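You operate a simulated robot arm through the tools that you are given. There is no shell and no other tool. Be economical: measure what you need, move in short steps, check, and stop when the job is done.

Carry out the task below with a simulated robot arm. There is one attempt and no reset: what you move stays moved.

TASK
Lift the tank off the coffee machine, fill it from the water jug to about MAX and fit it back.
Fine: fill it on the worktop, and set the jug down where it stood. Set down upright: water tank, water jug.

Only the result counts: the job must be done as asked and must still hold three seconds after the hand-in. Knocking over, shifting, dropping, spilling or breaking anything else fails it.

THE ROBOT
A 6-joint arm with a two-finger parallel gripper, fixed in place. Base frame: the origin is at the foot of the arm, x ahead of it, y to its left, z up; the work surface is at about z = 0.91. Units: m, degrees, N and s.
With the tool pointing down near the work surface it reaches from about 0.46 to 0.88 m from the base axis. Its first joint turns from -115.0 to 115.0 degrees. Payload 4.2 kg.
The tool frame sits at the grasp point between the pads (the TCP): z along the fingers, y along the line on which they close. The tips reach 0.023 m beyond it. The gripper opens to 0.094 m. The fingers are 0.038 m wide and 0.01 m thick; the gripper's body (0.054 by 0.096 m) begins 0.039 m behind the TCP.
Orientation is that of the tool frame in the base frame, as [roll, pitch, yaw] about the fixed x, y, z axes, in that order (R = Rz(yaw) Ry(pitch) Rx(roll)). With the fingers straight down and closing along the base's y, the tool's x points along the base's -x, its y along +y and its z along -z.

THE INTERFACE
- The arm moves only by the tool arm_command. Its argument "increments" is a list of rows, each a list of 7 numbers: the shift along the tool's x, y, z in cm, then the turn, a rotation vector about the tool's x, y, z in degrees, then the gripper command, from -1 (shut) to 1 (fully open), values between in proportion. In form: [[dx, dy, dz, wx, wy, wz, claw], ...]. A call has 1 to 12 rows; each row is the pose to reach, as a shift and turn from the pose commanded when the call began, along the tool's axes at that moment. Each row takes 0.2 s and may step no farther than 0.05 m and 8.6 degrees from the row before; otherwise, or with a gripper value out of range, the whole call is refused. A pose out of reach is approached as far as the arm can. The call stops where the force on the tool passes 40 N (or 10 N more than at its start, if that is more) or the arm is blocked; 0.2 s more then pass. Each finger travels about 0.108 m/s and halts on what it meets, pressing with about 42 N; the grip force reading is that of the motor and also rises with nothing between the fingers. The clock runs only during rows and for 0.2 s after the last one: add rows that repeat a pose to give the fingers time. The reply holds the time, the measured pose of the TCP, the force on the tool along the base axes, the opening and the grip force, in the units named above and with some noise, with the torque about the TCP (base axes, N m) and any sound that the robot's microphone picked up.
- Cameras (640 x 400 px; columns grow to the right, rows downward): "scene" is fixed at [0.2224, -0.6711, 1.4989]; the picture's right is [0.79, -0.61, 0.00], its down [-0.23, -0.30, -0.93] and it looks along [0.57, 0.73, -0.38] (base axes); focal length 342 px, centre (320, 200). "wrist" rides on the gripper at [0.086, 0.016, -0.074] in the tool frame; the picture's right is [-0.18, 0.98, 0.00], its down [-0.58, -0.11, -0.81] and it looks along [-0.79, -0.15, 0.59] (tool axes); focal length 243 px, centre (320, 200). There is no depth. A picture from a camera that has moved, and an enlarged one, comes with that camera's place and axes in the base frame and with its lens. The place of the scene camera against the robot may be out by one fixed shift of up to 0.025 m in any direction.
- capture(camera): a new picture of that camera. It takes no simulated time.
- raise_lower(by): slides the trunk up (or, below 0, down) by that many m; the arm rides with it, the base frame stays. It gives what a move gives, with no picture.
- inspect(camera, box): a new picture of the part [left, top, right, bottom] of that camera's present view, enlarged. It takes no simulated time.
- sign_off(): hands the job in; it is judged then, once.

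Go step by step. Nothing tells you positions but the pictures and the camera data: compare them with the known pose of the tool, close in by small moves and look again before you grip or let go. The budget is 120 turns and 68 pictures, counting those below and the enlarged ones. Unless the task says otherwise, let go and move clear before handing in, and close with one line.

The tools are called after "Emit:" as a command line: name --pt "numbers of a row" for each row, then --argument value for the rest, lists and objects as JSON in quotes. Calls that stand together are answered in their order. arm_command: Moves the arm, as the interface text tells. Its arguments: {"type":"object","properties":{"increments":{"type":"array"}},"required":["increments"]} The other tools are called the same way: raise_lower (by) slides the trunk up or down; capture (camera) takes a picture; inspect (camera, box) takes an enlarged picture of a part of a camera's view; sign_off () hands the job in.

At the start:

```text
clock: 0.0
tcp_pos: [0.4958, 0.084, 1.4354]
tool_rot: [-180.0, 0.1, -180.0]
ft_force: [-0.7, -0.9, -0.7]
ft_torque: [-0.01, 0.01, -0.01]
finger_gap: 0.0938
grip_force: 0.0
trunk travel left (down, up): [-0.82, 0.17]
```

scene: 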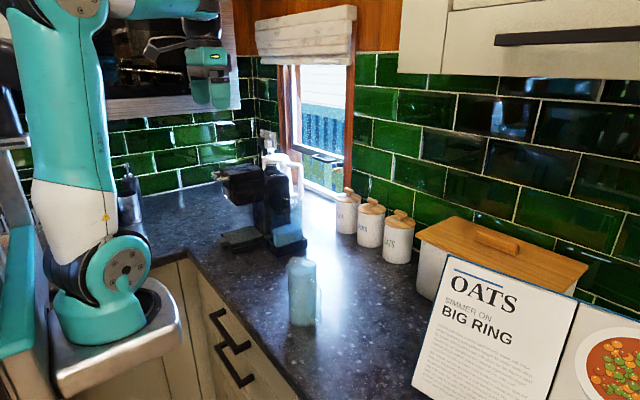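
wrist: 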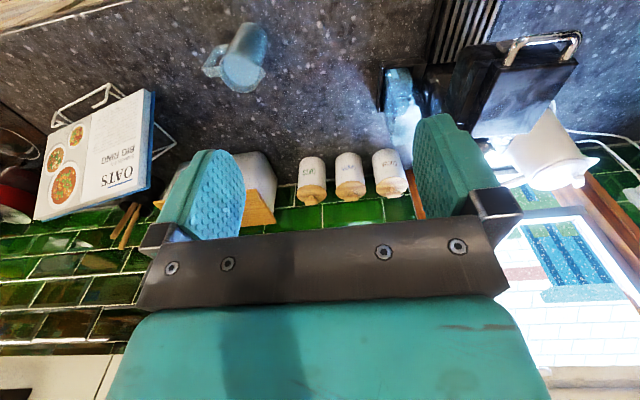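

I see the coffee machine with a translucent tank on its right side and a blue jug nearer the camera on the worktop. I'll look closer at both first.

Emit:
inspect --camera "scene" --box '[200, 130, 360, 340]'

Emit:
inspect --camera "wrist" --box '[180, 0, 600, 210]'

```text
1.90 times, centred on (280, 235) of scene
camera zoom: at [0.2224, -0.6711, 1.4989], right [0.79, -0.61, 0.0], down [-0.23, -0.3, -0.93], along [0.57, 0.73, -0.38], focal length 651 px, centre (396, 133)
```

zoom: 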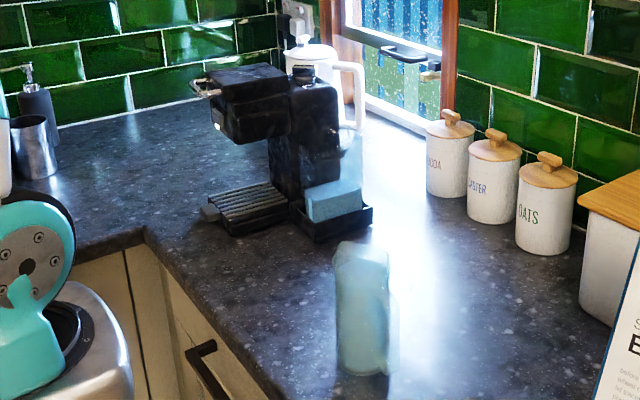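

```text
1.52 times, centred on (390, 105) of wrist
camera zoom: at [0.4101, 0.0994, 1.5077], right [0.18, 0.98, 0.0], down [0.58, -0.11, 0.81], along [0.79, -0.15, -0.59], focal length 370 px, centre (213, 345)
```

zoom: 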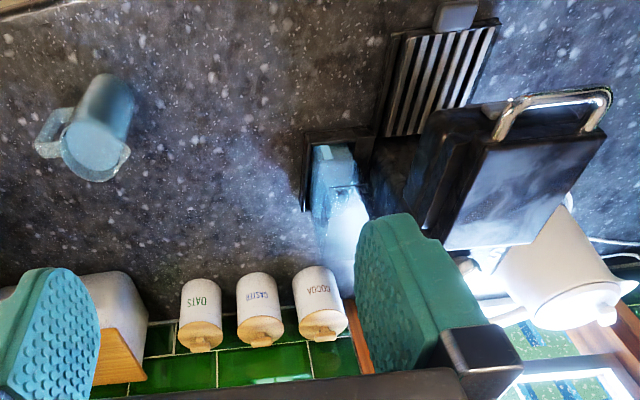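

The jug stands near (0.61,-0.10) with its handle towards -y, and the tank near (0.77,0.24). I'll lower the trunk and shift sideways for a closer look.

Emit:
raise_lower --by -0.2

Emit:
arm_command --pt "0 4 0 0 0 0 1" --pt "0 8 0 0 0 0 1" --pt "0 11 0 0 0 0 1" --pt "0 11 0 0 0 0 1"

Emit:
capture --camera "wrist"

```text
clock: 2.2
tcp_pos: [0.4958, 0.0841, 1.2355]
tool_rot: [-179.9, 0.1, 179.9]
ft_force: [0.9, -0.1, 0.1]
ft_torque: [0.01, -0.03, -0.01]
finger_gap: 0.0939
grip_force: 0.1
trunk travel left (down, up): [-0.62, 0.37]
```

```text
clock: 3.2
tcp_pos: [0.4965, 0.1951, 1.2342]
tool_rot: [-180.0, 0.0, -180.0]
ft_force: [-0.1, 0.9, -0.1]
ft_torque: [0.03, -0.03, 0.01]
finger_gap: 0.0941
grip_force: 0.2
trunk travel left (down, up): [-0.62, 0.37]
```

```text
63 pictures are left
camera wrist: at [0.4114, 0.21, 1.3074], right [0.18, 0.98, 0.0], down [0.58, -0.11, 0.81], along [0.79, -0.15, -0.59], focal length 243 px, centre (320, 200)
```

wrist: 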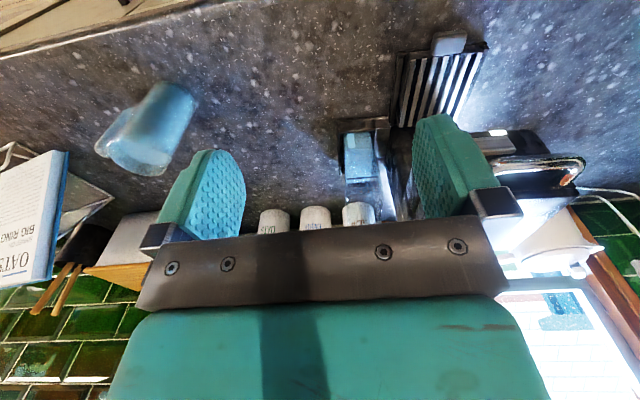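

Emit:
inspect --camera "wrist" --box '[310, 90, 450, 240]'

Emit:
inspect --camera "scene" --box '[240, 155, 320, 255]'

Emit:
inspect --camera "wrist" --box '[80, 70, 220, 190]'

```text
2.67 times, centred on (380, 165) of wrist
camera zoom: at [0.4114, 0.21, 1.3074], right [0.18, 0.98, 0.0], down [0.58, -0.11, 0.81], along [0.79, -0.15, -0.59], focal length 647 px, centre (160, 293)
```

zoom: 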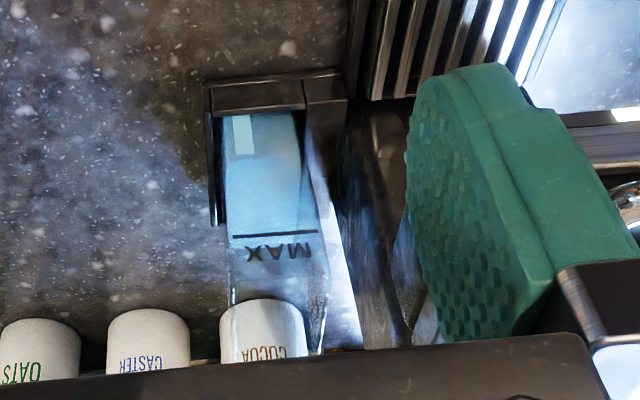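

```text
4.00 times, centred on (280, 205) of scene
camera zoom: at [0.2224, -0.6711, 1.4989], right [0.79, -0.61, 0.0], down [-0.23, -0.3, -0.93], along [0.57, 0.73, -0.38], focal length 1367 px, centre (480, 180)
```

zoom: 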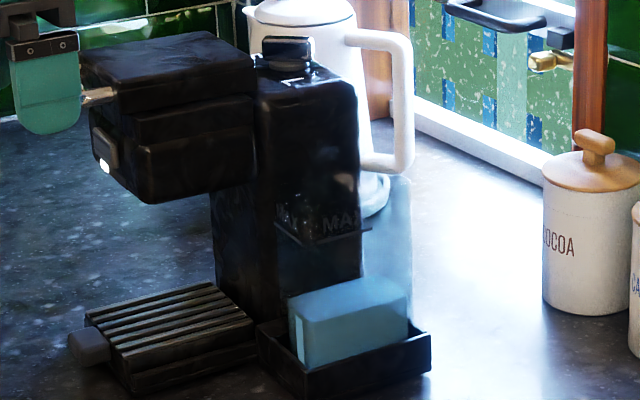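

```text
3.33 times, centred on (150, 130) of wrist
camera zoom: at [0.4114, 0.21, 1.3074], right [0.18, 0.98, 0.0], down [0.58, -0.11, 0.81], along [0.79, -0.15, -0.59], focal length 809 px, centre (887, 433)
```

zoom: 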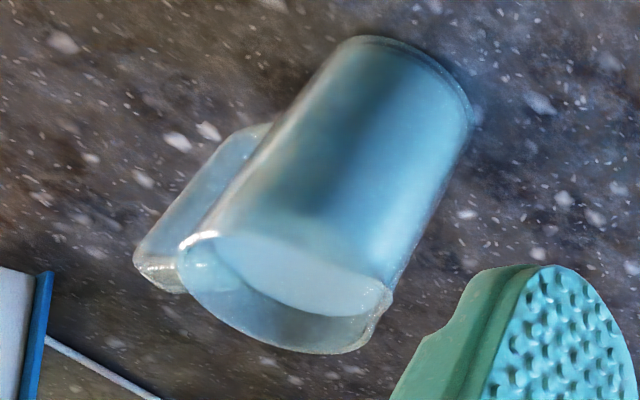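

The tank is a clear box with a low water level and a MAX line, right beside the machine's column. I need a view from above to judge the clearance there.

Emit:
arm_command --pt "-4 0 -3 0 0 0 1" --pt "-8 0 -6 0 -8 0 1" --pt "-12 0 -9 0 -16 0 1" --pt "-14 0 -12 0 -24 0 1" --pt "-14 0 -15 0 -30 0 1" --pt "-14 0 -15 0 -30 0 1"

Emit:
capture --camera "wrist"

```text
clock: 4.6
tcp_pos: [0.6176, 0.1883, 1.3646]
tool_rot: [-179.9, 30.1, -179.9]
ft_force: [-0.1, -0.6, 0.5]
ft_torque: [0.02, 0.01, 0.01]
finger_gap: 0.0943
grip_force: 0.1
out of reach, approached as far as the arm can: row 4, 5, 6
trunk travel left (down, up): [-0.62, 0.37]
```

```text
59 pictures are left
camera wrist: at [0.5057, 0.2043, 1.3839], right [0.16, 0.98, 0.09], down [0.1, -0.11, 0.99], along [0.98, -0.15, -0.11], focal length 243 px, centre (320, 200)
```

wrist: 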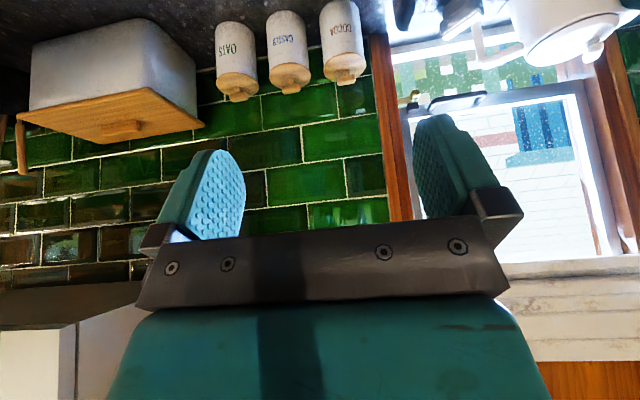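

I turned the wrong way: the camera now looks level. I'll reverse the tilt so that it looks down on the tank.

Emit:
arm_command --pt "0 1 3 0 8 0 1" --pt "0 2 6 0 16 0 1" --pt "0 3 9 0 24 0 1" --pt "0 3 11 0 32 0 1" --pt "0 3 12 0 40 0 1" --pt "0 3 12 0 48 0 1" --pt "0 3 12 0 55 0 1" --pt "0 3 12 0 55 0 1"

Emit:
capture --camera "wrist"

```text
clock: 6.4
tcp_pos: [0.6121, 0.172, 1.1751]
tool_rot: [179.9, -23.6, -179.9]
ft_force: [0.0, 0.0, -0.9]
ft_torque: [-0.02, -0.02, 0.01]
finger_gap: 0.0942
grip_force: 0.0
out of reach, approached as far as the arm can: row 2, 3, 4, 5, 6, 7, 8
trunk travel left (down, up): [-0.62, 0.37]
```

```text
58 pictures are left
camera wrist: at [0.5633, 0.1887, 1.2758], right [0.17, 0.98, -0.07], down [0.86, -0.11, 0.51], along [0.49, -0.15, -0.86], focal length 243 px, centre (320, 200)
```

wrist: 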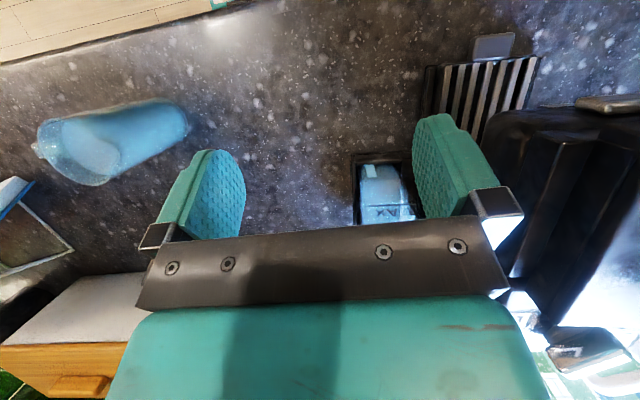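

The reach is limited out there and the fingers block this view. I'll go back to vertical and look along the gap between tank and column.

Emit:
arm_command --pt "2 2 -3 0 -8 0 1" --pt "4 4 -6 0 -16 0 1" --pt "7 6 -9 0 -24 0 1" --pt "10 7 -11 0 -24 0 1" --pt "13 7 -11 0 -24 0 1" --pt "13 7 -11 0 -24 0 1"

Emit:
arm_command --pt "0 0 0 0 0 -6 1" --pt "0 0 0 0 0 -11 1" --pt "0 0 0 0 0 -11 1"

Emit:
capture --camera "wrist"

```text
clock: 7.8
tcp_pos: [0.5317, 0.2363, 1.3078]
tool_rot: [180.0, -0.8, 179.9]
ft_force: [0.0, -0.2, -0.8]
ft_torque: [0.02, 0.01, 0.01]
finger_gap: 0.094
grip_force: 0.1
out of reach, approached as far as the arm can: row 3, 4, 5, 6
trunk travel left (down, up): [-0.62, 0.37]
```

```text
clock: 8.6
tcp_pos: [0.5324, 0.2368, 1.308]
tool_rot: [179.7, -0.9, -168.9]
ft_force: [-0.4, 0.4, 0.7]
ft_torque: [0.01, -0.02, 0.03]
finger_gap: 0.0938
grip_force: 0.1
trunk travel left (down, up): [-0.62, 0.37]
```

```text
57 pictures are left
camera wrist: at [0.4456, 0.2358, 1.3821], right [-0.01, 1.0, 0.0], down [0.6, 0.0, 0.8], along [0.8, 0.01, -0.6], focal length 243 px, centre (320, 200)
```

wrist: 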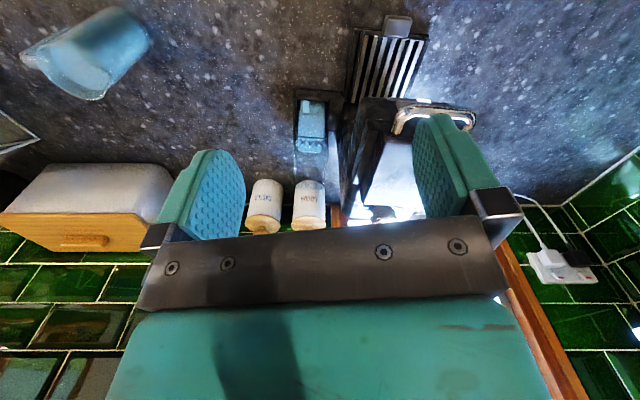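

Emit:
inspect --camera "wrist" --box '[270, 80, 400, 225]'

Emit:
inspect --camera "wrist" --box '[285, 90, 345, 160]'

```text
2.76 times, centred on (335, 152) of wrist
camera zoom: at [0.4456, 0.2358, 1.3821], right [-0.01, 1.0, 0.0], down [0.6, 0.0, 0.8], along [0.8, 0.01, -0.6], focal length 669 px, centre (279, 331)
```

zoom: 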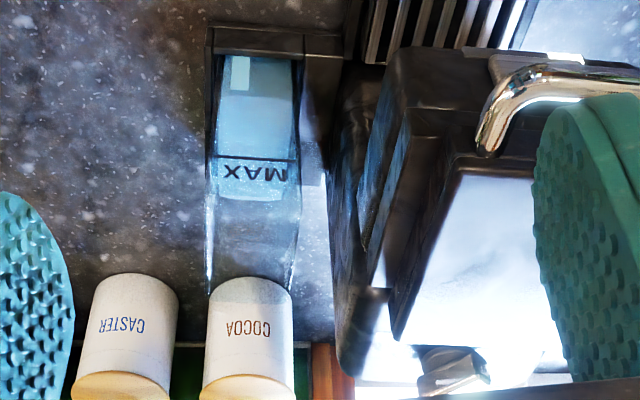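

```text
5.71 times, centred on (315, 125) of wrist
camera zoom: at [0.4456, 0.2358, 1.3821], right [-0.01, 1.0, 0.0], down [0.6, 0.0, 0.8], along [0.8, 0.01, -0.6], focal length 1386 px, centre (349, 629)
```

zoom: 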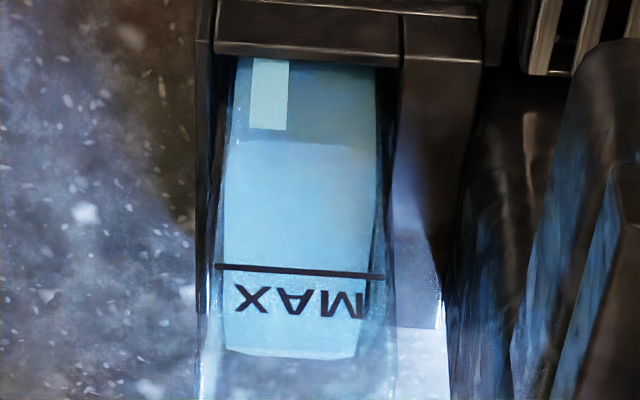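

The geometry is clear now: the tank's front face is at x≈0.715, it spans y≈0.197–0.252, its rim is at z≈1.086 and MAX at z≈1.045. The column starts at y≈0.274. I plan a 45° forward-down grasp with the wrist flipped so the camera looks down, so next I flip the yaw.

Emit:
arm_command --pt "0 0 0 0 0 -8 1" --pt "0 0 0 0 0 -16 1" --pt "0 0 0 0 0 -24 1" --pt "0 0 0 0 0 -32 1" --pt "0 0 0 0 0 -40 1" --pt "0 0 0 0 0 -48 1" --pt "0 0 0 0 0 -56 1" --pt "0 0 0 0 0 -64 1" --pt "0 0 0 0 0 -72 1" --pt "0 0 0 0 0 -80 1" --pt "0 0 0 0 0 -85 1" --pt "0 0 0 0 0 -85 1"

Emit:
arm_command --pt "0 0 0 0 0 -8 1" --pt "0 0 0 0 0 -16 1" --pt "0 0 0 0 0 -24 1" --pt "0 0 0 0 0 -32 1" --pt "0 0 0 0 0 -40 1" --pt "0 0 0 0 0 -48 1" --pt "0 0 0 0 0 -56 1" --pt "0 0 0 0 0 -64 1" --pt "0 0 0 0 0 -72 1" --pt "0 0 0 0 0 -80 1" --pt "0 0 0 0 0 -84 1" --pt "0 0 0 0 0 -84 1"

```text
clock: 9.4
tcp_pos: [0.5322, 0.2355, 1.3084]
tool_rot: [179.3, -0.4, -146.0]
ft_force: [-1.6, 10.8, -9.7]
ft_torque: [-0.59, -0.98, -1.11]
finger_gap: 0.0939
grip_force: 0.0
trunk travel left (down, up): [-0.62, 0.37]
stopped in row 4: the force on the tool passed its limit at 100 N (the readings are from after the stop); the commanded pose is now the measured one
```

```text
clock: 9.7
tcp_pos: [0.5315, 0.2365, 1.3079]
tool_rot: [179.0, -0.4, -146.1]
ft_force: [-0.8, 10.3, -8.1]
ft_torque: [-0.57, -0.84, -1.03]
finger_gap: 0.0938
grip_force: 0.1
trunk travel left (down, up): [-0.62, 0.37]
stopped in row 1: the force on the tool passed its limit at 90 N (the readings are from after the stop); the commanded pose is now the measured one
```

The rotation met a force at about yaw -146. I'll check what it touched.

Emit:
capture --camera "scene"

```text
54 pictures are left
```

scene: 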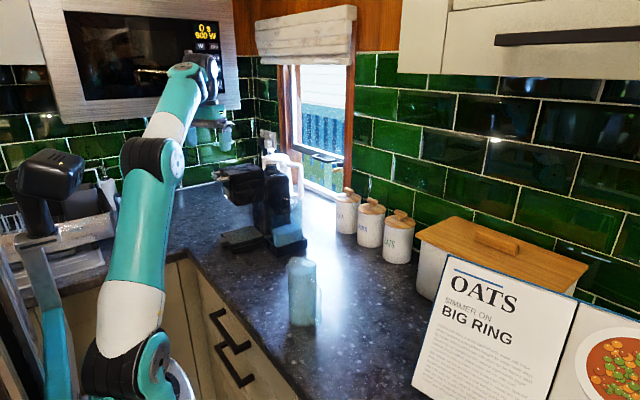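

The gripper is close to the wall-hung oven. I'll undo the last turn, then move away to -y before flipping.

Emit:
arm_command --pt "0 0 0 0 0 5 1" --pt "0 0 0 0 0 12 1" --pt "0 0 0 0 0 20 1" --pt "0 0 0 0 0 25 1"

Emit:
arm_command --pt "0 -4 0 0 0 0 1" --pt "0 -8 0 0 0 0 1" --pt "0 -12 0 0 0 0 1" --pt "0 -16 0 0 0 0 1" --pt "0 -20 0 0 0 0 1" --pt "0 -20 0 0 0 0 1"

Emit:
arm_command --pt "0 0 0 0 0 -8 1" --pt "0 0 0 0 0 -16 1" --pt "0 0 0 0 0 -24 1" --pt "0 0 0 0 0 -32 1" --pt "0 0 0 0 0 -40 1" --pt "0 0 0 0 0 -48 1" --pt "0 0 0 0 0 -56 1" --pt "0 0 0 0 0 -64 1" --pt "0 0 0 0 0 -72 1" --pt "0 0 0 0 0 -80 1" --pt "0 0 0 0 0 -85 1" --pt "0 0 0 0 0 -85 1"

```text
clock: 10.7
tcp_pos: [0.5328, 0.2346, 1.3082]
tool_rot: [179.3, -0.8, -171.0]
ft_force: [-0.8, -1.1, 0.2]
ft_torque: [0.0, 0.02, 0.02]
finger_gap: 0.0939
grip_force: 0.1
trunk travel left (down, up): [-0.62, 0.37]
```

```text
clock: 12.1
tcp_pos: [0.5623, 0.0392, 1.3057]
tool_rot: [179.4, -0.8, -170.9]
ft_force: [-0.1, 0.0, 0.5]
ft_torque: [-0.03, 0.02, 0.01]
finger_gap: 0.0939
grip_force: 0.1
trunk travel left (down, up): [-0.62, 0.37]
```

```text
clock: 14.7
tcp_pos: [0.5643, 0.038, 1.3057]
tool_rot: [179.2, 0.6, -85.9]
ft_force: [0.4, 0.0, -0.2]
ft_torque: [0.01, 0.01, 0.02]
finger_gap: 0.0941
grip_force: 0.1
trunk travel left (down, up): [-0.62, 0.37]
```

That works away from the oven. I'll complete the flip.

Emit:
arm_command --pt "0 0 0 0 0 -8 1" --pt "0 0 0 0 0 -16 1" --pt "0 0 0 0 0 -24 1" --pt "0 0 0 0 0 -32 1" --pt "0 0 0 0 0 -40 1" --pt "0 0 0 0 0 -48 1" --pt "0 0 0 0 0 -56 1" --pt "0 0 0 0 0 -64 1" --pt "0 0 0 0 0 -72 1" --pt "0 0 0 0 0 -80 1" --pt "0 0 0 0 0 -86 1" --pt "0 0 0 0 0 -86 1"

```text
clock: 17.3
tcp_pos: [0.5623, 0.0392, 1.3064]
tool_rot: [-179.5, 0.9, 0.1]
ft_force: [0.0, 0.2, -0.1]
ft_torque: [0.02, 0.0, -0.01]
finger_gap: 0.0939
grip_force: 0.0
trunk travel left (down, up): [-0.62, 0.37]
```

Flipped cleanly. Now I lower the trunk a little and pitch the fingers 45° forward.

Emit:
raise_lower --by -0.12

Emit:
arm_command --pt "0 0 0 0 8 0 1" --pt "0 -2 0 0 16 0 1" --pt "0 -5 0 0 24 0 1" --pt "0 -8 0 0 32 0 1" --pt "0 -11 0 0 40 0 1" --pt "0 -14 0 0 45 0 1" --pt "0 -16 0 0 45 0 1" --pt "0 -16 0 0 45 0 1"

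Emit:
capture --camera "wrist"

```text
clock: 18.8
tcp_pos: [0.5637, 0.0386, 1.1867]
tool_rot: [-179.5, 0.9, 0.1]
ft_force: [-0.7, 0.1, 0.7]
ft_torque: [-0.02, 0.0, 0.0]
finger_gap: 0.0938
grip_force: 0.1
trunk travel left (down, up): [-0.5, 0.49]
```

```text
clock: 20.6
tcp_pos: [0.5964, 0.1995, 1.2413]
tool_rot: [-178.6, -43.8, -0.4]
ft_force: [0.0, 0.2, 0.7]
ft_torque: [0.01, 0.02, -0.02]
finger_gap: 0.0939
grip_force: 0.1
out of reach, approached as far as the arm can: row 2, 3, 4, 5, 6, 7, 8
trunk travel left (down, up): [-0.5, 0.49]
```

```text
53 pictures are left
camera wrist: at [0.6083, 0.1809, 1.3517], right [-0.13, -0.98, -0.14], down [-0.98, 0.1, 0.18], along [-0.17, 0.16, -0.97], focal length 243 px, centre (320, 200)
```

wrist: 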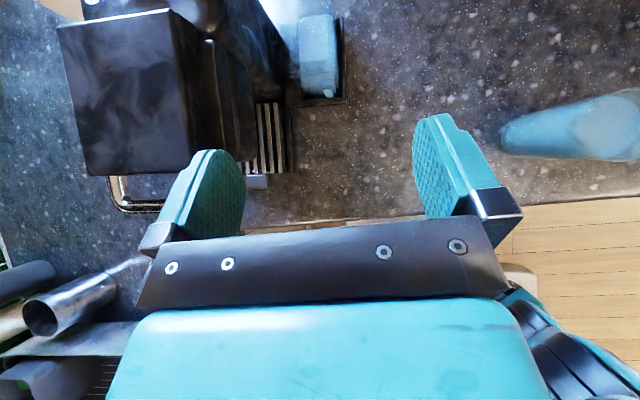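

This is a good overhead view. I'll zoom in on the tank.

Emit:
inspect --camera "wrist" --box '[240, 0, 380, 110]'

Emit:
inspect --camera "wrist" --box '[490, 60, 640, 180]'

```text
3.64 times, centred on (310, 55) of wrist
camera zoom: at [0.6083, 0.1809, 1.3517], right [-0.13, -0.98, -0.14], down [-0.98, 0.1, 0.18], along [-0.17, 0.16, -0.97], focal length 882 px, centre (356, 727)
```

zoom: 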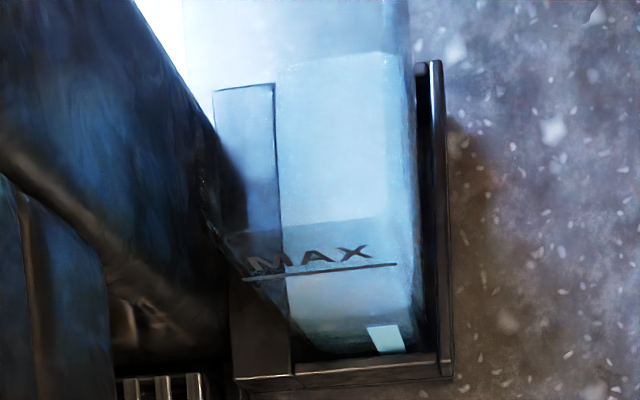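

```text
3.33 times, centred on (565, 120) of wrist
camera zoom: at [0.6083, 0.1809, 1.3517], right [-0.13, -0.98, -0.14], down [-0.98, 0.1, 0.18], along [-0.17, 0.16, -0.97], focal length 809 px, centre (-497, 467)
```

zoom: 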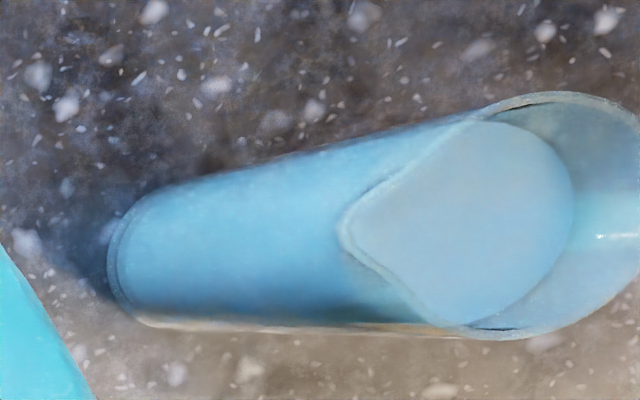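

The spout points about +y, towards the machine. I'll lower the trunk and narrow the gripper to about 6.5 cm before moving over the tank.

Emit:
raise_lower --by -0.12

Emit:
arm_command --pt "0 -1 0 0 0 0 0.37" --pt "2 -2 0 0 0 0 0.37" --pt "4 -2.3 0 0 0 0 0.37" --pt "4 -2.3 0 0 0 0 0.37"

Emit:
capture --camera "wrist"

```text
clock: 22.1
tcp_pos: [0.5969, 0.1997, 1.1219]
tool_rot: [-178.6, -43.7, -0.4]
ft_force: [0.0, 0.7, 0.4]
ft_torque: [0.05, 0.0, -0.02]
finger_gap: 0.0938
grip_force: 0.0
trunk travel left (down, up): [-0.38, 0.61]
```

```text
clock: 23.1
tcp_pos: [0.6089, 0.2033, 1.1242]
tool_rot: [-178.4, -43.7, -0.5]
ft_force: [0.7, 0.4, -0.2]
ft_torque: [-0.05, 0.03, 0.02]
finger_gap: 0.0644
grip_force: 0.1
out of reach, approached as far as the arm can: row 1, 2, 3, 4
trunk travel left (down, up): [-0.38, 0.61]
```

```text
50 pictures are left
camera wrist: at [0.621, 0.185, 1.2357], right [-0.12, -0.98, -0.15], down [-0.98, 0.09, 0.19], along [-0.17, 0.17, -0.97], focal length 243 px, centre (320, 200)
```

wrist: 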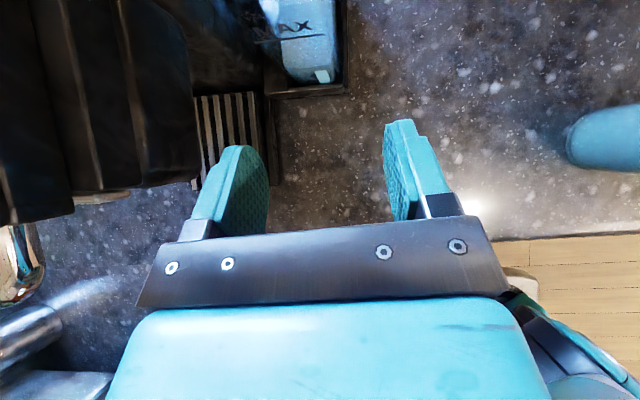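

I'm at the reach limit because the arm works too high relative to the trunk. I'll back off sideways, raise the trunk, then bring the arm down.

Emit:
arm_command --pt "-2 4 0 0 0 0 0.37" --pt "-3 8 0 0 0 0 0.37" --pt "-3 8 0 0 0 0 0.37"

Emit:
raise_lower --by 0.14

Emit:
arm_command --pt "-2.8 0 2.9 0 0 0 0.37" --pt "-5.6 0 5.8 0 0 0 0.37" --pt "-8.4 0 8.6 0 0 0 0.37" --pt "-9.7 0 10.1 0 0 0 0.37" --pt "-9.7 0 10.1 0 0 0 0.37"

Emit:
raise_lower --by 0.14

```text
clock: 23.9
tcp_pos: [0.6062, 0.1394, 1.1465]
tool_rot: [-178.8, -43.5, -0.4]
ft_force: [0.2, 0.1, -1.0]
ft_torque: [-0.01, 0.0, 0.0]
finger_gap: 0.0644
grip_force: 0.1
out of reach, approached as far as the arm can: row 1, 2, 3
trunk travel left (down, up): [-0.38, 0.61]
```

```text
clock: 25.6
tcp_pos: [0.6065, 0.1404, 1.286]
tool_rot: [-178.9, -43.7, -0.4]
ft_force: [1.2, 0.1, 0.8]
ft_torque: [-0.05, -0.03, 0.0]
finger_gap: 0.0646
grip_force: 0.1
trunk travel left (down, up): [-0.52, 0.47]
```

```text
clock: 26.8
tcp_pos: [0.6553, 0.1936, 1.2246]
tool_rot: [-178.8, -43.6, -0.4]
ft_force: [-0.2, -0.3, 0.3]
ft_torque: [0.0, -0.02, -0.02]
finger_gap: 0.0646
grip_force: 0.0
out of reach, approached as far as the arm can: row 1, 2, 3, 4, 5
trunk travel left (down, up): [-0.52, 0.47]
```

```text
clock: 28.5
tcp_pos: [0.6558, 0.1935, 1.3659]
tool_rot: [-178.8, -43.5, -0.4]
ft_force: [0.0, -1.0, 1.0]
ft_torque: [0.04, -0.01, 0.03]
finger_gap: 0.0646
grip_force: 0.0
trunk travel left (down, up): [-0.66, 0.33]
```

The limit was actually the inner one: the folded wrist was too close to the base. I'll command a pose farther forward and see whether the arm follows exactly.

Emit:
arm_command --pt "4 -4 1 0 0 0 0.37" --pt "7 -7 3 0 0 0 0.37" --pt "11 -8 4 0 0 0 0.37" --pt "11 -8 4 0 0 0 0.37"

```text
refused: row 1 steps farther than a row can; nothing moved
```

Emit:
arm_command --pt "2.5 -2.5 1 0 0 0 0.37" --pt "5 -5 2 0 0 0 0.37" --pt "8 -7 3 0 0 0 0.37" --pt "11 -8 4 0 0 0 0.37" --pt "11 -8 4 0 0 0 0.37"

```text
clock: 29.7
tcp_pos: [0.6618, 0.2018, 1.3621]
tool_rot: [-178.7, -43.6, -0.5]
ft_force: [0.0, -0.6, -0.5]
ft_torque: [0.04, 0.0, -0.03]
finger_gap: 0.0646
grip_force: 0.0
out of reach, approached as far as the arm can: row 1, 2, 3, 4, 5
trunk travel left (down, up): [-0.66, 0.33]
```

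The forward pitch needs the trunk lower, since the wrist limit binds otherwise. I'll lower it and re-command.

Emit:
raise_lower --by -0.2

Emit:
arm_command --pt "2 0 -2 0 0 0 0.37" --pt "4 0 -4 0 0 0 0.37" --pt "6 0 -6 0 0 0 0.37" --pt "6 0 -6 0 0 0 0.37"

```text
clock: 31.8
tcp_pos: [0.6627, 0.2023, 1.1629]
tool_rot: [-178.9, -43.6, -0.5]
ft_force: [-0.2, 0.5, 0.0]
ft_torque: [-0.01, 0.0, 0.0]
finger_gap: 0.0641
grip_force: 0.1
trunk travel left (down, up): [-0.46, 0.53]
```

```text
clock: 32.8
tcp_pos: [0.6308, 0.1794, 1.2185]
tool_rot: [-178.8, -43.5, -0.4]
ft_force: [-0.4, -0.2, -0.1]
ft_torque: [-0.05, 0.02, -0.03]
finger_gap: 0.0645
grip_force: 0.1
out of reach, approached as far as the arm can: row 1, 2, 3, 4
trunk travel left (down, up): [-0.46, 0.53]
```

The pattern suggests that a 45° pitch needs the forearm flatter, so the trunk must be lower still. I'll lower it and then test a forward move.

Emit:
raise_lower --by -0.1

Emit:
arm_command --pt "0 0 0 0 0 0 0.37" --pt "0 0 0 0 0 0 0.37"

```text
clock: 34.2
tcp_pos: [0.6305, 0.1802, 1.1183]
tool_rot: [-178.8, -43.5, -0.4]
ft_force: [0.8, 0.0, 0.3]
ft_torque: [0.02, 0.03, -0.04]
finger_gap: 0.0643
grip_force: 0.0
trunk travel left (down, up): [-0.36, 0.63]
```

```text
clock: 34.8
tcp_pos: [0.6317, 0.1802, 1.1187]
tool_rot: [-178.8, -43.5, -0.5]
ft_force: [0.0, -0.2, 0.9]
ft_torque: [0.0, -0.01, -0.01]
finger_gap: 0.0643
grip_force: 0.0
trunk travel left (down, up): [-0.36, 0.63]
```

The commanded pose now equals the measured one. I'll step to the staging point.

Emit:
arm_command --pt "2 -2 0 0 0 0 0.37" --pt "4.2 -4.2 0 0 0 0 0.37" --pt "4.2 -4.2 0 0 0 0 0.37"

Emit:
capture --camera "wrist"

```text
clock: 35.6
tcp_pos: [0.6311, 0.1806, 1.1186]
tool_rot: [-178.8, -43.4, -0.4]
ft_force: [-0.9, -1.1, -0.3]
ft_torque: [0.01, 0.01, 0.03]
finger_gap: 0.0645
grip_force: 0.0
out of reach, approached as far as the arm can: row 1, 2, 3
trunk travel left (down, up): [-0.36, 0.63]
```

```text
49 pictures are left
camera wrist: at [0.643, 0.1621, 1.23], right [-0.13, -0.98, -0.14], down [-0.98, 0.1, 0.19], along [-0.17, 0.16, -0.97], focal length 243 px, centre (320, 200)
```

wrist: 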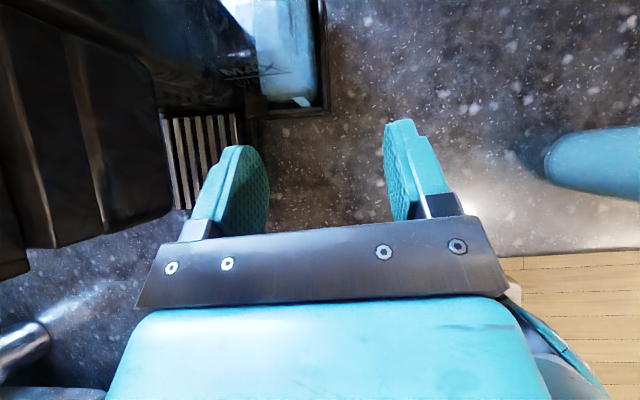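

Outward and up is blocked here, so I'll test a pure downward step to learn which way is open.

Emit:
arm_command --pt "-2.1 0 2.2 0 0 0 0.37" --pt "-2.1 0 2.2 0 0 0 0.37"

Emit:
arm_command --pt "0 2.0 0 0 0 0 0.37" --pt "0 2.0 0 0 0 0 0.37"

```text
clock: 36.2
tcp_pos: [0.634, 0.1813, 1.0898]
tool_rot: [-178.8, -43.5, -0.5]
ft_force: [0.0, 0.6, 0.2]
ft_torque: [0.0, 0.02, 0.0]
finger_gap: 0.0641
grip_force: 0.1
out of reach, approached as far as the arm can: row 1
trunk travel left (down, up): [-0.36, 0.63]
```

```text
clock: 36.8
tcp_pos: [0.6382, 0.1642, 1.0955]
tool_rot: [-178.8, -43.6, -0.4]
ft_force: [0.8, -0.3, 0.5]
ft_torque: [0.01, -0.01, -0.01]
finger_gap: 0.0644
grip_force: 0.1
out of reach, approached as far as the arm can: row 1, 2
trunk travel left (down, up): [-0.36, 0.63]
```

I'm stuck at a wrist singularity, with the forearm in line with the tool. I'll reduce the pitch, move forward, then pitch again from the better side.

Emit:
arm_command --pt "0 0 0 0 -8 0 0.37" --pt "0 0 0 0 -16 0 0.37" --pt "0 0 0 0 -24 0 0.37" --pt "0 0 0 0 -30 0 0.37" --pt "0 0 0 0 -30 0 0.37"

Emit:
arm_command --pt "0 -2 -3 0 0 0 0.37" --pt "2 -4 -6 0 0 0 0.37" --pt "3 -6 -6 0 0 0 0.37" --pt "3 -6 -6 0 0 0 0.37"

```text
clock: 38.0
tcp_pos: [0.6311, 0.1595, 1.0826]
tool_rot: [-178.9, -13.5, 0.2]
ft_force: [-0.2, -0.1, 0.5]
ft_torque: [-0.01, 0.0, 0.01]
finger_gap: 0.0644
grip_force: 0.0
out of reach, approached as far as the arm can: row 3, 4, 5
trunk travel left (down, up): [-0.36, 0.63]
```

```text
clock: 39.0
tcp_pos: [0.6145, 0.1708, 1.0872]
tool_rot: [-179.0, -13.7, 0.3]
ft_force: [0.4, -0.2, -0.7]
ft_torque: [0.01, 0.01, -0.02]
finger_gap: 0.0643
grip_force: 0.0
out of reach, approached as far as the arm can: row 1, 2, 3, 4
trunk travel left (down, up): [-0.36, 0.63]
```

The arm is simply stretched straight (elbow singularity), because the trunk is too low. I'll move down and in, raise the trunk, and repeat.

Emit:
arm_command --pt "-2 1 3 0 0 0 0.37" --pt "-4 2 6 0 0 0 0.37" --pt "-5 3 8 0 0 0 0.37" --pt "-5 3 8 0 0 0 0.37"

Emit:
raise_lower --by 0.3

Emit:
arm_command --pt "-1 0 3 0 0 0 0.37" --pt "-1 0 6 0 0 0 0.37" --pt "-1 0 9 0 0 0 0.37" --pt "-1 0 9 0 0 0 0.37"

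```text
clock: 40.0
tcp_pos: [0.5836, 0.143, 0.9987]
tool_rot: [-179.0, -13.6, 0.2]
ft_force: [0.5, -0.4, 0.2]
ft_torque: [0.02, 0.0, -0.01]
finger_gap: 0.0646
grip_force: 0.1
trunk travel left (down, up): [-0.36, 0.63]
```

```text
clock: 43.0
tcp_pos: [0.5839, 0.1436, 1.2985]
tool_rot: [-179.2, -13.6, 0.2]
ft_force: [0.4, -0.1, 0.4]
ft_torque: [-0.01, 0.04, -0.01]
finger_gap: 0.0645
grip_force: 0.0
trunk travel left (down, up): [-0.66, 0.33]
```

```text
clock: 44.0
tcp_pos: [0.6256, 0.1699, 1.2644]
tool_rot: [-179.3, -13.3, 0.2]
ft_force: [0.6, -0.2, -0.6]
ft_torque: [0.0, 0.0, -0.01]
finger_gap: 0.0641
grip_force: 0.1
out of reach, approached as far as the arm can: row 1, 2, 3, 4
trunk travel left (down, up): [-0.66, 0.33]
```

Something limits me at the lower side now, so I'll check the arm's shape.

Emit:
capture --camera "scene"

```text
48 pictures are left
```

scene: 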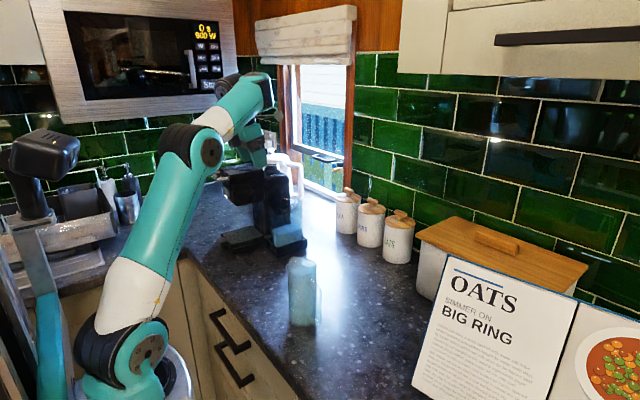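

The arm is only slightly bent at the elbow and on the right branch. I'll try a small inward step to see how the solver responds.

Emit:
arm_command --pt "-1.5 0 0 0 0 0 0.37" --pt "-3 0 0 0 0 0 0.37" --pt "-3 0 0 0 0 0 0.37"

Emit:
arm_command --pt "0 0 0 0 -6 0 0.37" --pt "0 0 0 0 -12 0 0.37" --pt "0 0 0 0 -13 0 0.37" --pt "0 0 0 0 -13 0 0.37"

```text
clock: 44.8
tcp_pos: [0.6061, 0.1769, 1.2732]
tool_rot: [-179.2, -13.4, 0.2]
ft_force: [0.3, 0.8, -0.6]
ft_torque: [0.0, 0.0, 0.0]
finger_gap: 0.0647
grip_force: 0.1
out of reach, approached as far as the arm can: row 1, 2, 3
trunk travel left (down, up): [-0.66, 0.33]
```

```text
clock: 45.8
tcp_pos: [0.6051, 0.1765, 1.2729]
tool_rot: [-179.1, -0.5, 0.4]
ft_force: [-0.1, -0.6, 0.1]
ft_torque: [0.02, 0.01, -0.02]
finger_gap: 0.0644
grip_force: 0.1
out of reach, approached as far as the arm can: row 2, 3
trunk travel left (down, up): [-0.66, 0.33]
```

Vertical again. I'll probe a small pure down-step and a pure inward step separately.

Emit:
arm_command --pt "0 0 2 0 0 0 0.37" --pt "0 0 2 0 0 0 0.37"

Emit:
arm_command --pt "-2 0 0 0 0 0 0.37" --pt "-2 0 0 0 0 0 0.37"

Emit:
arm_command --pt "0 2 0 0 0 0 0.37" --pt "0 2 0 0 0 0 0.37"

```text
clock: 46.4
tcp_pos: [0.6059, 0.1759, 1.2535]
tool_rot: [-179.1, -0.6, 0.3]
ft_force: [0.7, 0.1, 0.1]
ft_torque: [0.01, 0.0, -0.03]
finger_gap: 0.0645
grip_force: 0.0
trunk travel left (down, up): [-0.66, 0.33]
```

```text
clock: 47.0
tcp_pos: [0.5851, 0.1764, 1.2532]
tool_rot: [-179.2, -0.5, 0.5]
ft_force: [-0.1, -0.1, 0.8]
ft_torque: [-0.02, 0.01, 0.0]
finger_gap: 0.0644
grip_force: 0.1
trunk travel left (down, up): [-0.66, 0.33]
```

```text
clock: 47.6
tcp_pos: [0.5871, 0.1574, 1.2527]
tool_rot: [-179.3, -0.7, 0.4]
ft_force: [0.1, 0.4, -0.4]
ft_torque: [-0.04, -0.01, -0.01]
finger_gap: 0.0644
grip_force: 0.0
trunk travel left (down, up): [-0.66, 0.33]
```

With the tool vertical everything moves freely. I'll get into a more bent arm posture (trunk up, arm down) and then try pitching.

Emit:
arm_command --pt "0 2 4 0 0 0 0.37" --pt "0 4 8 0 0 0 0.37" --pt "0 5 12 0 0 0 0.37" --pt "0 5 15 0 0 0 0.37" --pt "0 5 15 0 0 0 0.37"

Emit:
raise_lower --by 0.1

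Emit:
arm_command --pt "0 0 0 0 8 0 0.37" --pt "0 0 0 0 16 0 0.37" --pt "0 0 0 0 24 0 0.37" --pt "0 0 0 0 32 0 0.37" --pt "0 0 0 0 32 0 0.37"

```text
clock: 48.8
tcp_pos: [0.5861, 0.1071, 1.1009]
tool_rot: [-179.2, -0.6, 0.4]
ft_force: [0.5, 0.3, 0.9]
ft_torque: [0.01, 0.03, -0.02]
finger_gap: 0.0643
grip_force: 0.0
trunk travel left (down, up): [-0.66, 0.33]
```

```text
clock: 50.1
tcp_pos: [0.5864, 0.1079, 1.2018]
tool_rot: [-179.1, -0.6, 0.4]
ft_force: [0.5, -1.0, 0.0]
ft_torque: [-0.02, -0.01, -0.02]
finger_gap: 0.0641
grip_force: 0.1
trunk travel left (down, up): [-0.76, 0.23]
```

```text
clock: 51.3
tcp_pos: [0.5871, 0.1069, 1.201]
tool_rot: [-179.0, -32.5, -0.2]
ft_force: [0.6, 0.6, -0.2]
ft_torque: [-0.04, -0.01, -0.02]
finger_gap: 0.0645
grip_force: 0.0
trunk travel left (down, up): [-0.76, 0.23]
```

That works at this posture. Now I move to the staging point in front of and above the tank, pitching to about 44°.

Emit:
arm_command --pt "1 -3 1.5 0 6 0 0.37" --pt "2 -6 3 0 11.5 0 0.37" --pt "3 -9 5 0 11.5 0 0.37" --pt "3.6 -11.5 7.5 0 11.5 0 0.37" --pt "3.6 -11.5 7.5 0 11.5 0 0.37"

Emit:
capture --camera "wrist"

```text
clock: 52.5
tcp_pos: [0.6589, 0.225, 1.1578]
tool_rot: [-178.8, -44.1, -0.5]
ft_force: [0.4, 0.4, 0.2]
ft_torque: [0.02, 0.0, -0.02]
finger_gap: 0.0645
grip_force: 0.0
trunk travel left (down, up): [-0.76, 0.23]
```

```text
47 pictures are left
camera wrist: at [0.6691, 0.2071, 1.2707], right [-0.13, -0.98, -0.14], down [-0.98, 0.1, 0.18], along [-0.16, 0.16, -0.97], focal length 243 px, centre (320, 200)
```

wrist: 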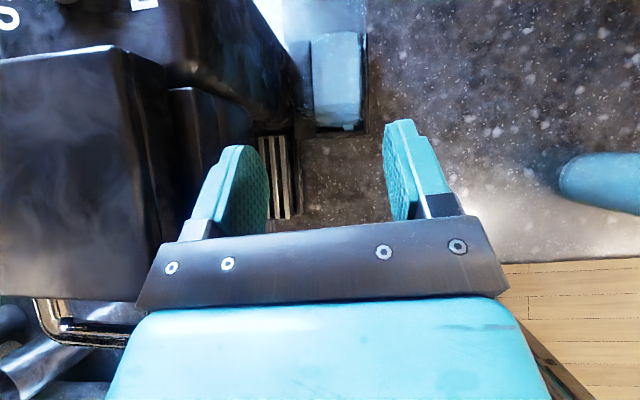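

Emit:
inspect --camera "wrist" --box '[190, 0, 430, 150]'

```text
2.67 times, centred on (310, 75) of wrist
camera zoom: at [0.6691, 0.2071, 1.2707], right [-0.13, -0.98, -0.14], down [-0.98, 0.1, 0.18], along [-0.16, 0.16, -0.97], focal length 647 px, centre (347, 533)
```

zoom: 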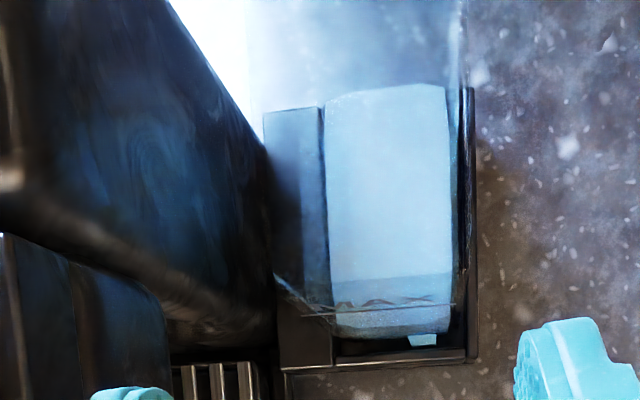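

The tank's top spans y≈0.197–0.248 and the column's face is at y≈0.28, so both fingers fit. I advance along the tool axis most of the way.

Emit:
arm_command --pt "0 0.2 3 0 0 0 0.5" --pt "0 0.3 6 0 0 0 0.5" --pt "0 0.3 8 0 0 0 0.5" --pt "0 0.3 8 0 0 0 0.5"

Emit:
capture --camera "wrist"

```text
clock: 53.5
tcp_pos: [0.7136, 0.2219, 1.1033]
tool_rot: [-178.8, -44.1, -0.3]
ft_force: [-1.1, 0.4, 0.4]
ft_torque: [-0.04, 0.01, -0.01]
finger_gap: 0.0706
grip_force: 0.0
trunk travel left (down, up): [-0.76, 0.23]
```

```text
45 pictures are left
camera wrist: at [0.7248, 0.2037, 1.2141], right [-0.13, -0.98, -0.14], down [-0.98, 0.1, 0.18], along [-0.16, 0.16, -0.97], focal length 243 px, centre (320, 200)
```

wrist: 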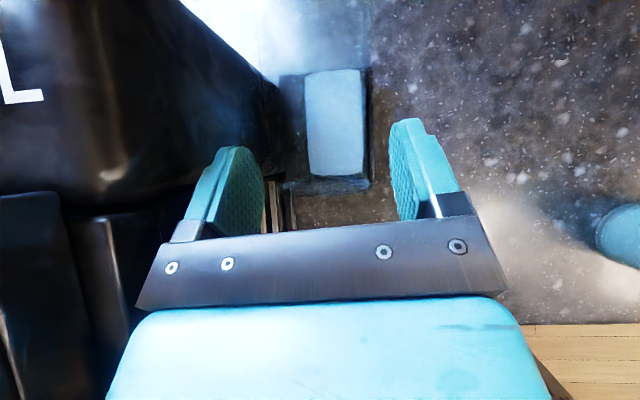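

Emit:
inspect --camera "wrist" --box '[200, 30, 460, 210]'

```text
2.22 times, centred on (330, 120) of wrist
camera zoom: at [0.7248, 0.2037, 1.2141], right [-0.13, -0.98, -0.14], down [-0.98, 0.1, 0.18], along [-0.16, 0.16, -0.97], focal length 539 px, centre (298, 378)
```

zoom: 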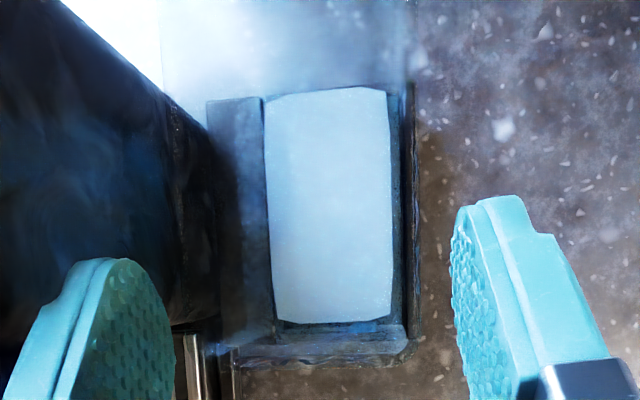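

The tank is centred between the pads. I advance the last 4 cm and then close.

Emit:
arm_command --pt "0 0 2 0 0 0 0.5" --pt "0 0 4 0 0 0 0.5" --pt "0 0 4 0 0 0 0.5"

Emit:
capture --camera "wrist"

```text
clock: 54.3
tcp_pos: [0.7422, 0.2222, 1.072]
tool_rot: [-178.8, -44.1, -0.5]
ft_force: [0.2, -0.7, -1.0]
ft_torque: [-0.01, 0.02, 0.0]
finger_gap: 0.0705
grip_force: 0.0
trunk travel left (down, up): [-0.76, 0.23]
```

```text
43 pictures are left
camera wrist: at [0.753, 0.2038, 1.1846], right [-0.13, -0.98, -0.14], down [-0.98, 0.1, 0.18], along [-0.16, 0.16, -0.97], focal length 243 px, centre (320, 200)
```

wrist: 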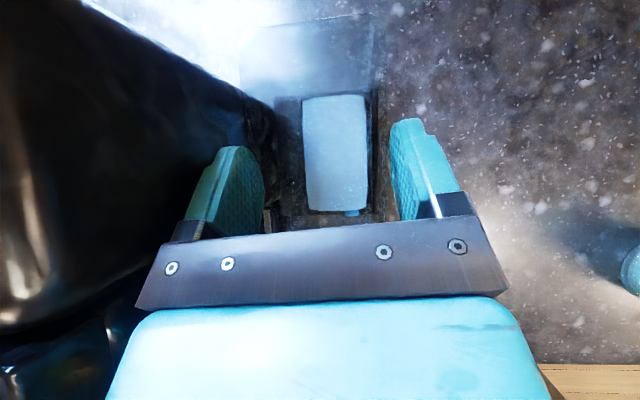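

Everything is well placed: the tank spans x≈0.715–0.805 and is open on top. I'll close the gripper.

Emit:
arm_command --pt "0 0 0 0 0 0 0.2" --pt "0 0 0 0 0 0 -1" --pt "0 0 0 0 0 0 -1" --pt "0 0 0 0 0 0 -1"

```text
clock: 55.3
tcp_pos: [0.7417, 0.2208, 1.0718]
tool_rot: [-178.8, -43.9, -0.6]
ft_force: [1.2, -3.1, 1.3]
ft_torque: [-0.92, 0.24, -2.74]
finger_gap: 0.0585
grip_force: 42.2
trunk travel left (down, up): [-0.76, 0.23]
```

Gripped at 58 mm. I lift slowly straight up.

Emit:
arm_command --pt "0.35 0 -0.36 0 0 0 -1" --pt "0.7 0 -0.72 0 0 0 -1" --pt "1.4 0 -1.44 0 0 0 -1" --pt "2.1 0 -2.15 0 0 0 -1" --pt "2.1 0 -2.15 0 0 0 -1"

Emit:
capture --camera "wrist"

Emit:
inspect --camera "scene" --box '[220, 130, 340, 260]'

```text
clock: 56.5
tcp_pos: [0.7419, 0.2219, 1.1028]
tool_rot: [-178.6, -44.2, -0.4]
ft_force: [-0.3, 0.0, -5.2]
ft_torque: [-0.01, 0.04, 0.02]
finger_gap: 0.0578
grip_force: 42.0
trunk travel left (down, up): [-0.76, 0.23]
```

```text
42 pictures are left
camera wrist: at [0.7524, 0.2045, 1.2144], right [-0.12, -0.98, -0.15], down [-0.98, 0.1, 0.18], along [-0.16, 0.16, -0.97], focal length 243 px, centre (320, 200)
```

wrist: 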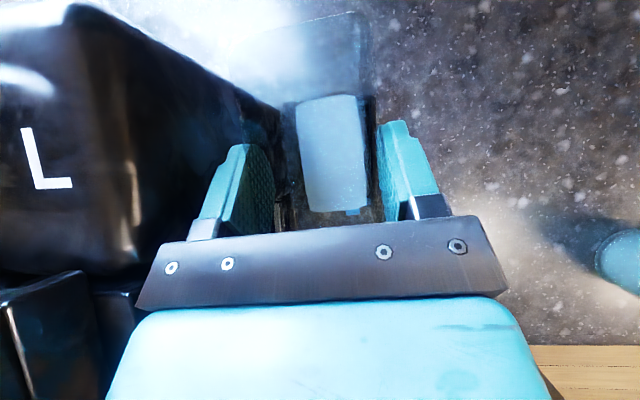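

```text
3.08 times, centred on (280, 195) of scene
camera zoom: at [0.2224, -0.6711, 1.4989], right [0.79, -0.61, 0.0], down [-0.23, -0.3, -0.93], along [0.57, 0.73, -0.38], focal length 1051 px, centre (443, 215)
```

zoom: 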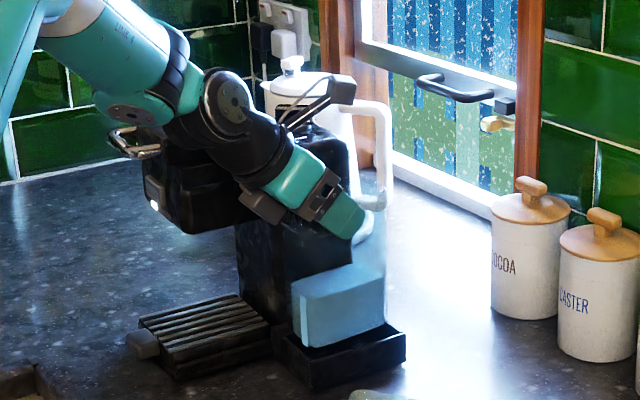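

The tank is lifted and level, at about 0.53 kg. I raise it clear of the tray and carry it to a free spot around (0.74, 0.06).

Emit:
arm_command --pt "1.4 0 -1.44 0 0 0 -1" --pt "2.8 0 -2.9 0 0 0 -1" --pt "4.2 0 -4.3 0 0 0 -1" --pt "4.2 2 -4.3 0 0 0 -1" --pt "4.2 5 -4.3 0 0 0 -1" --pt "3.8 8 -4.7 0 0 0 -1" --pt "3.4 11 -5.1 0 0 0 -1" --pt "3.0 14 -5.5 0 0 0 -1" --pt "2.8 16.2 -5.7 0 0 0 -1" --pt "2.8 16.2 -5.7 0 0 0 -1"

Emit:
capture --camera "wrist"

Emit:
capture --camera "scene"

```text
clock: 58.7
tcp_pos: [0.7228, 0.0599, 1.1603]
tool_rot: [-178.8, -44.0, -0.4]
ft_force: [0.1, 0.0, -4.6]
ft_torque: [-0.02, 0.04, 0.01]
finger_gap: 0.0577
grip_force: 42.3
trunk travel left (down, up): [-0.76, 0.23]
```

```text
40 pictures are left
camera wrist: at [0.7335, 0.0416, 1.2724], right [-0.13, -0.98, -0.14], down [-0.98, 0.1, 0.18], along [-0.16, 0.16, -0.97], focal length 243 px, centre (320, 200)
```

wrist: 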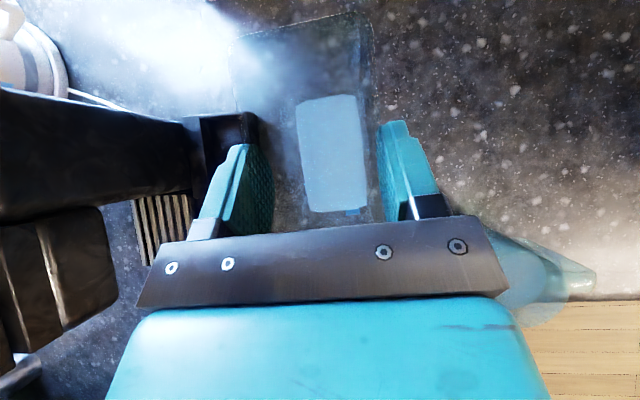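

```text
39 pictures are left
```

scene: 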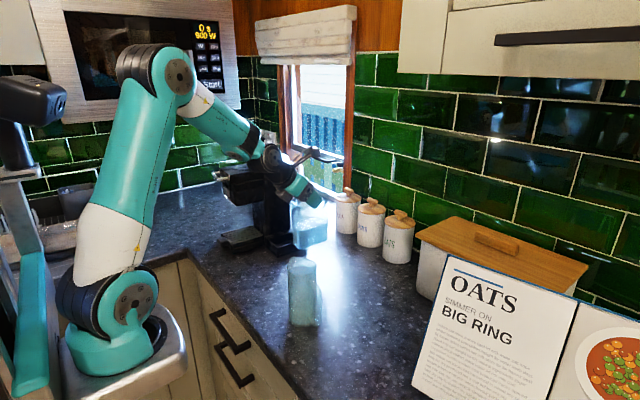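

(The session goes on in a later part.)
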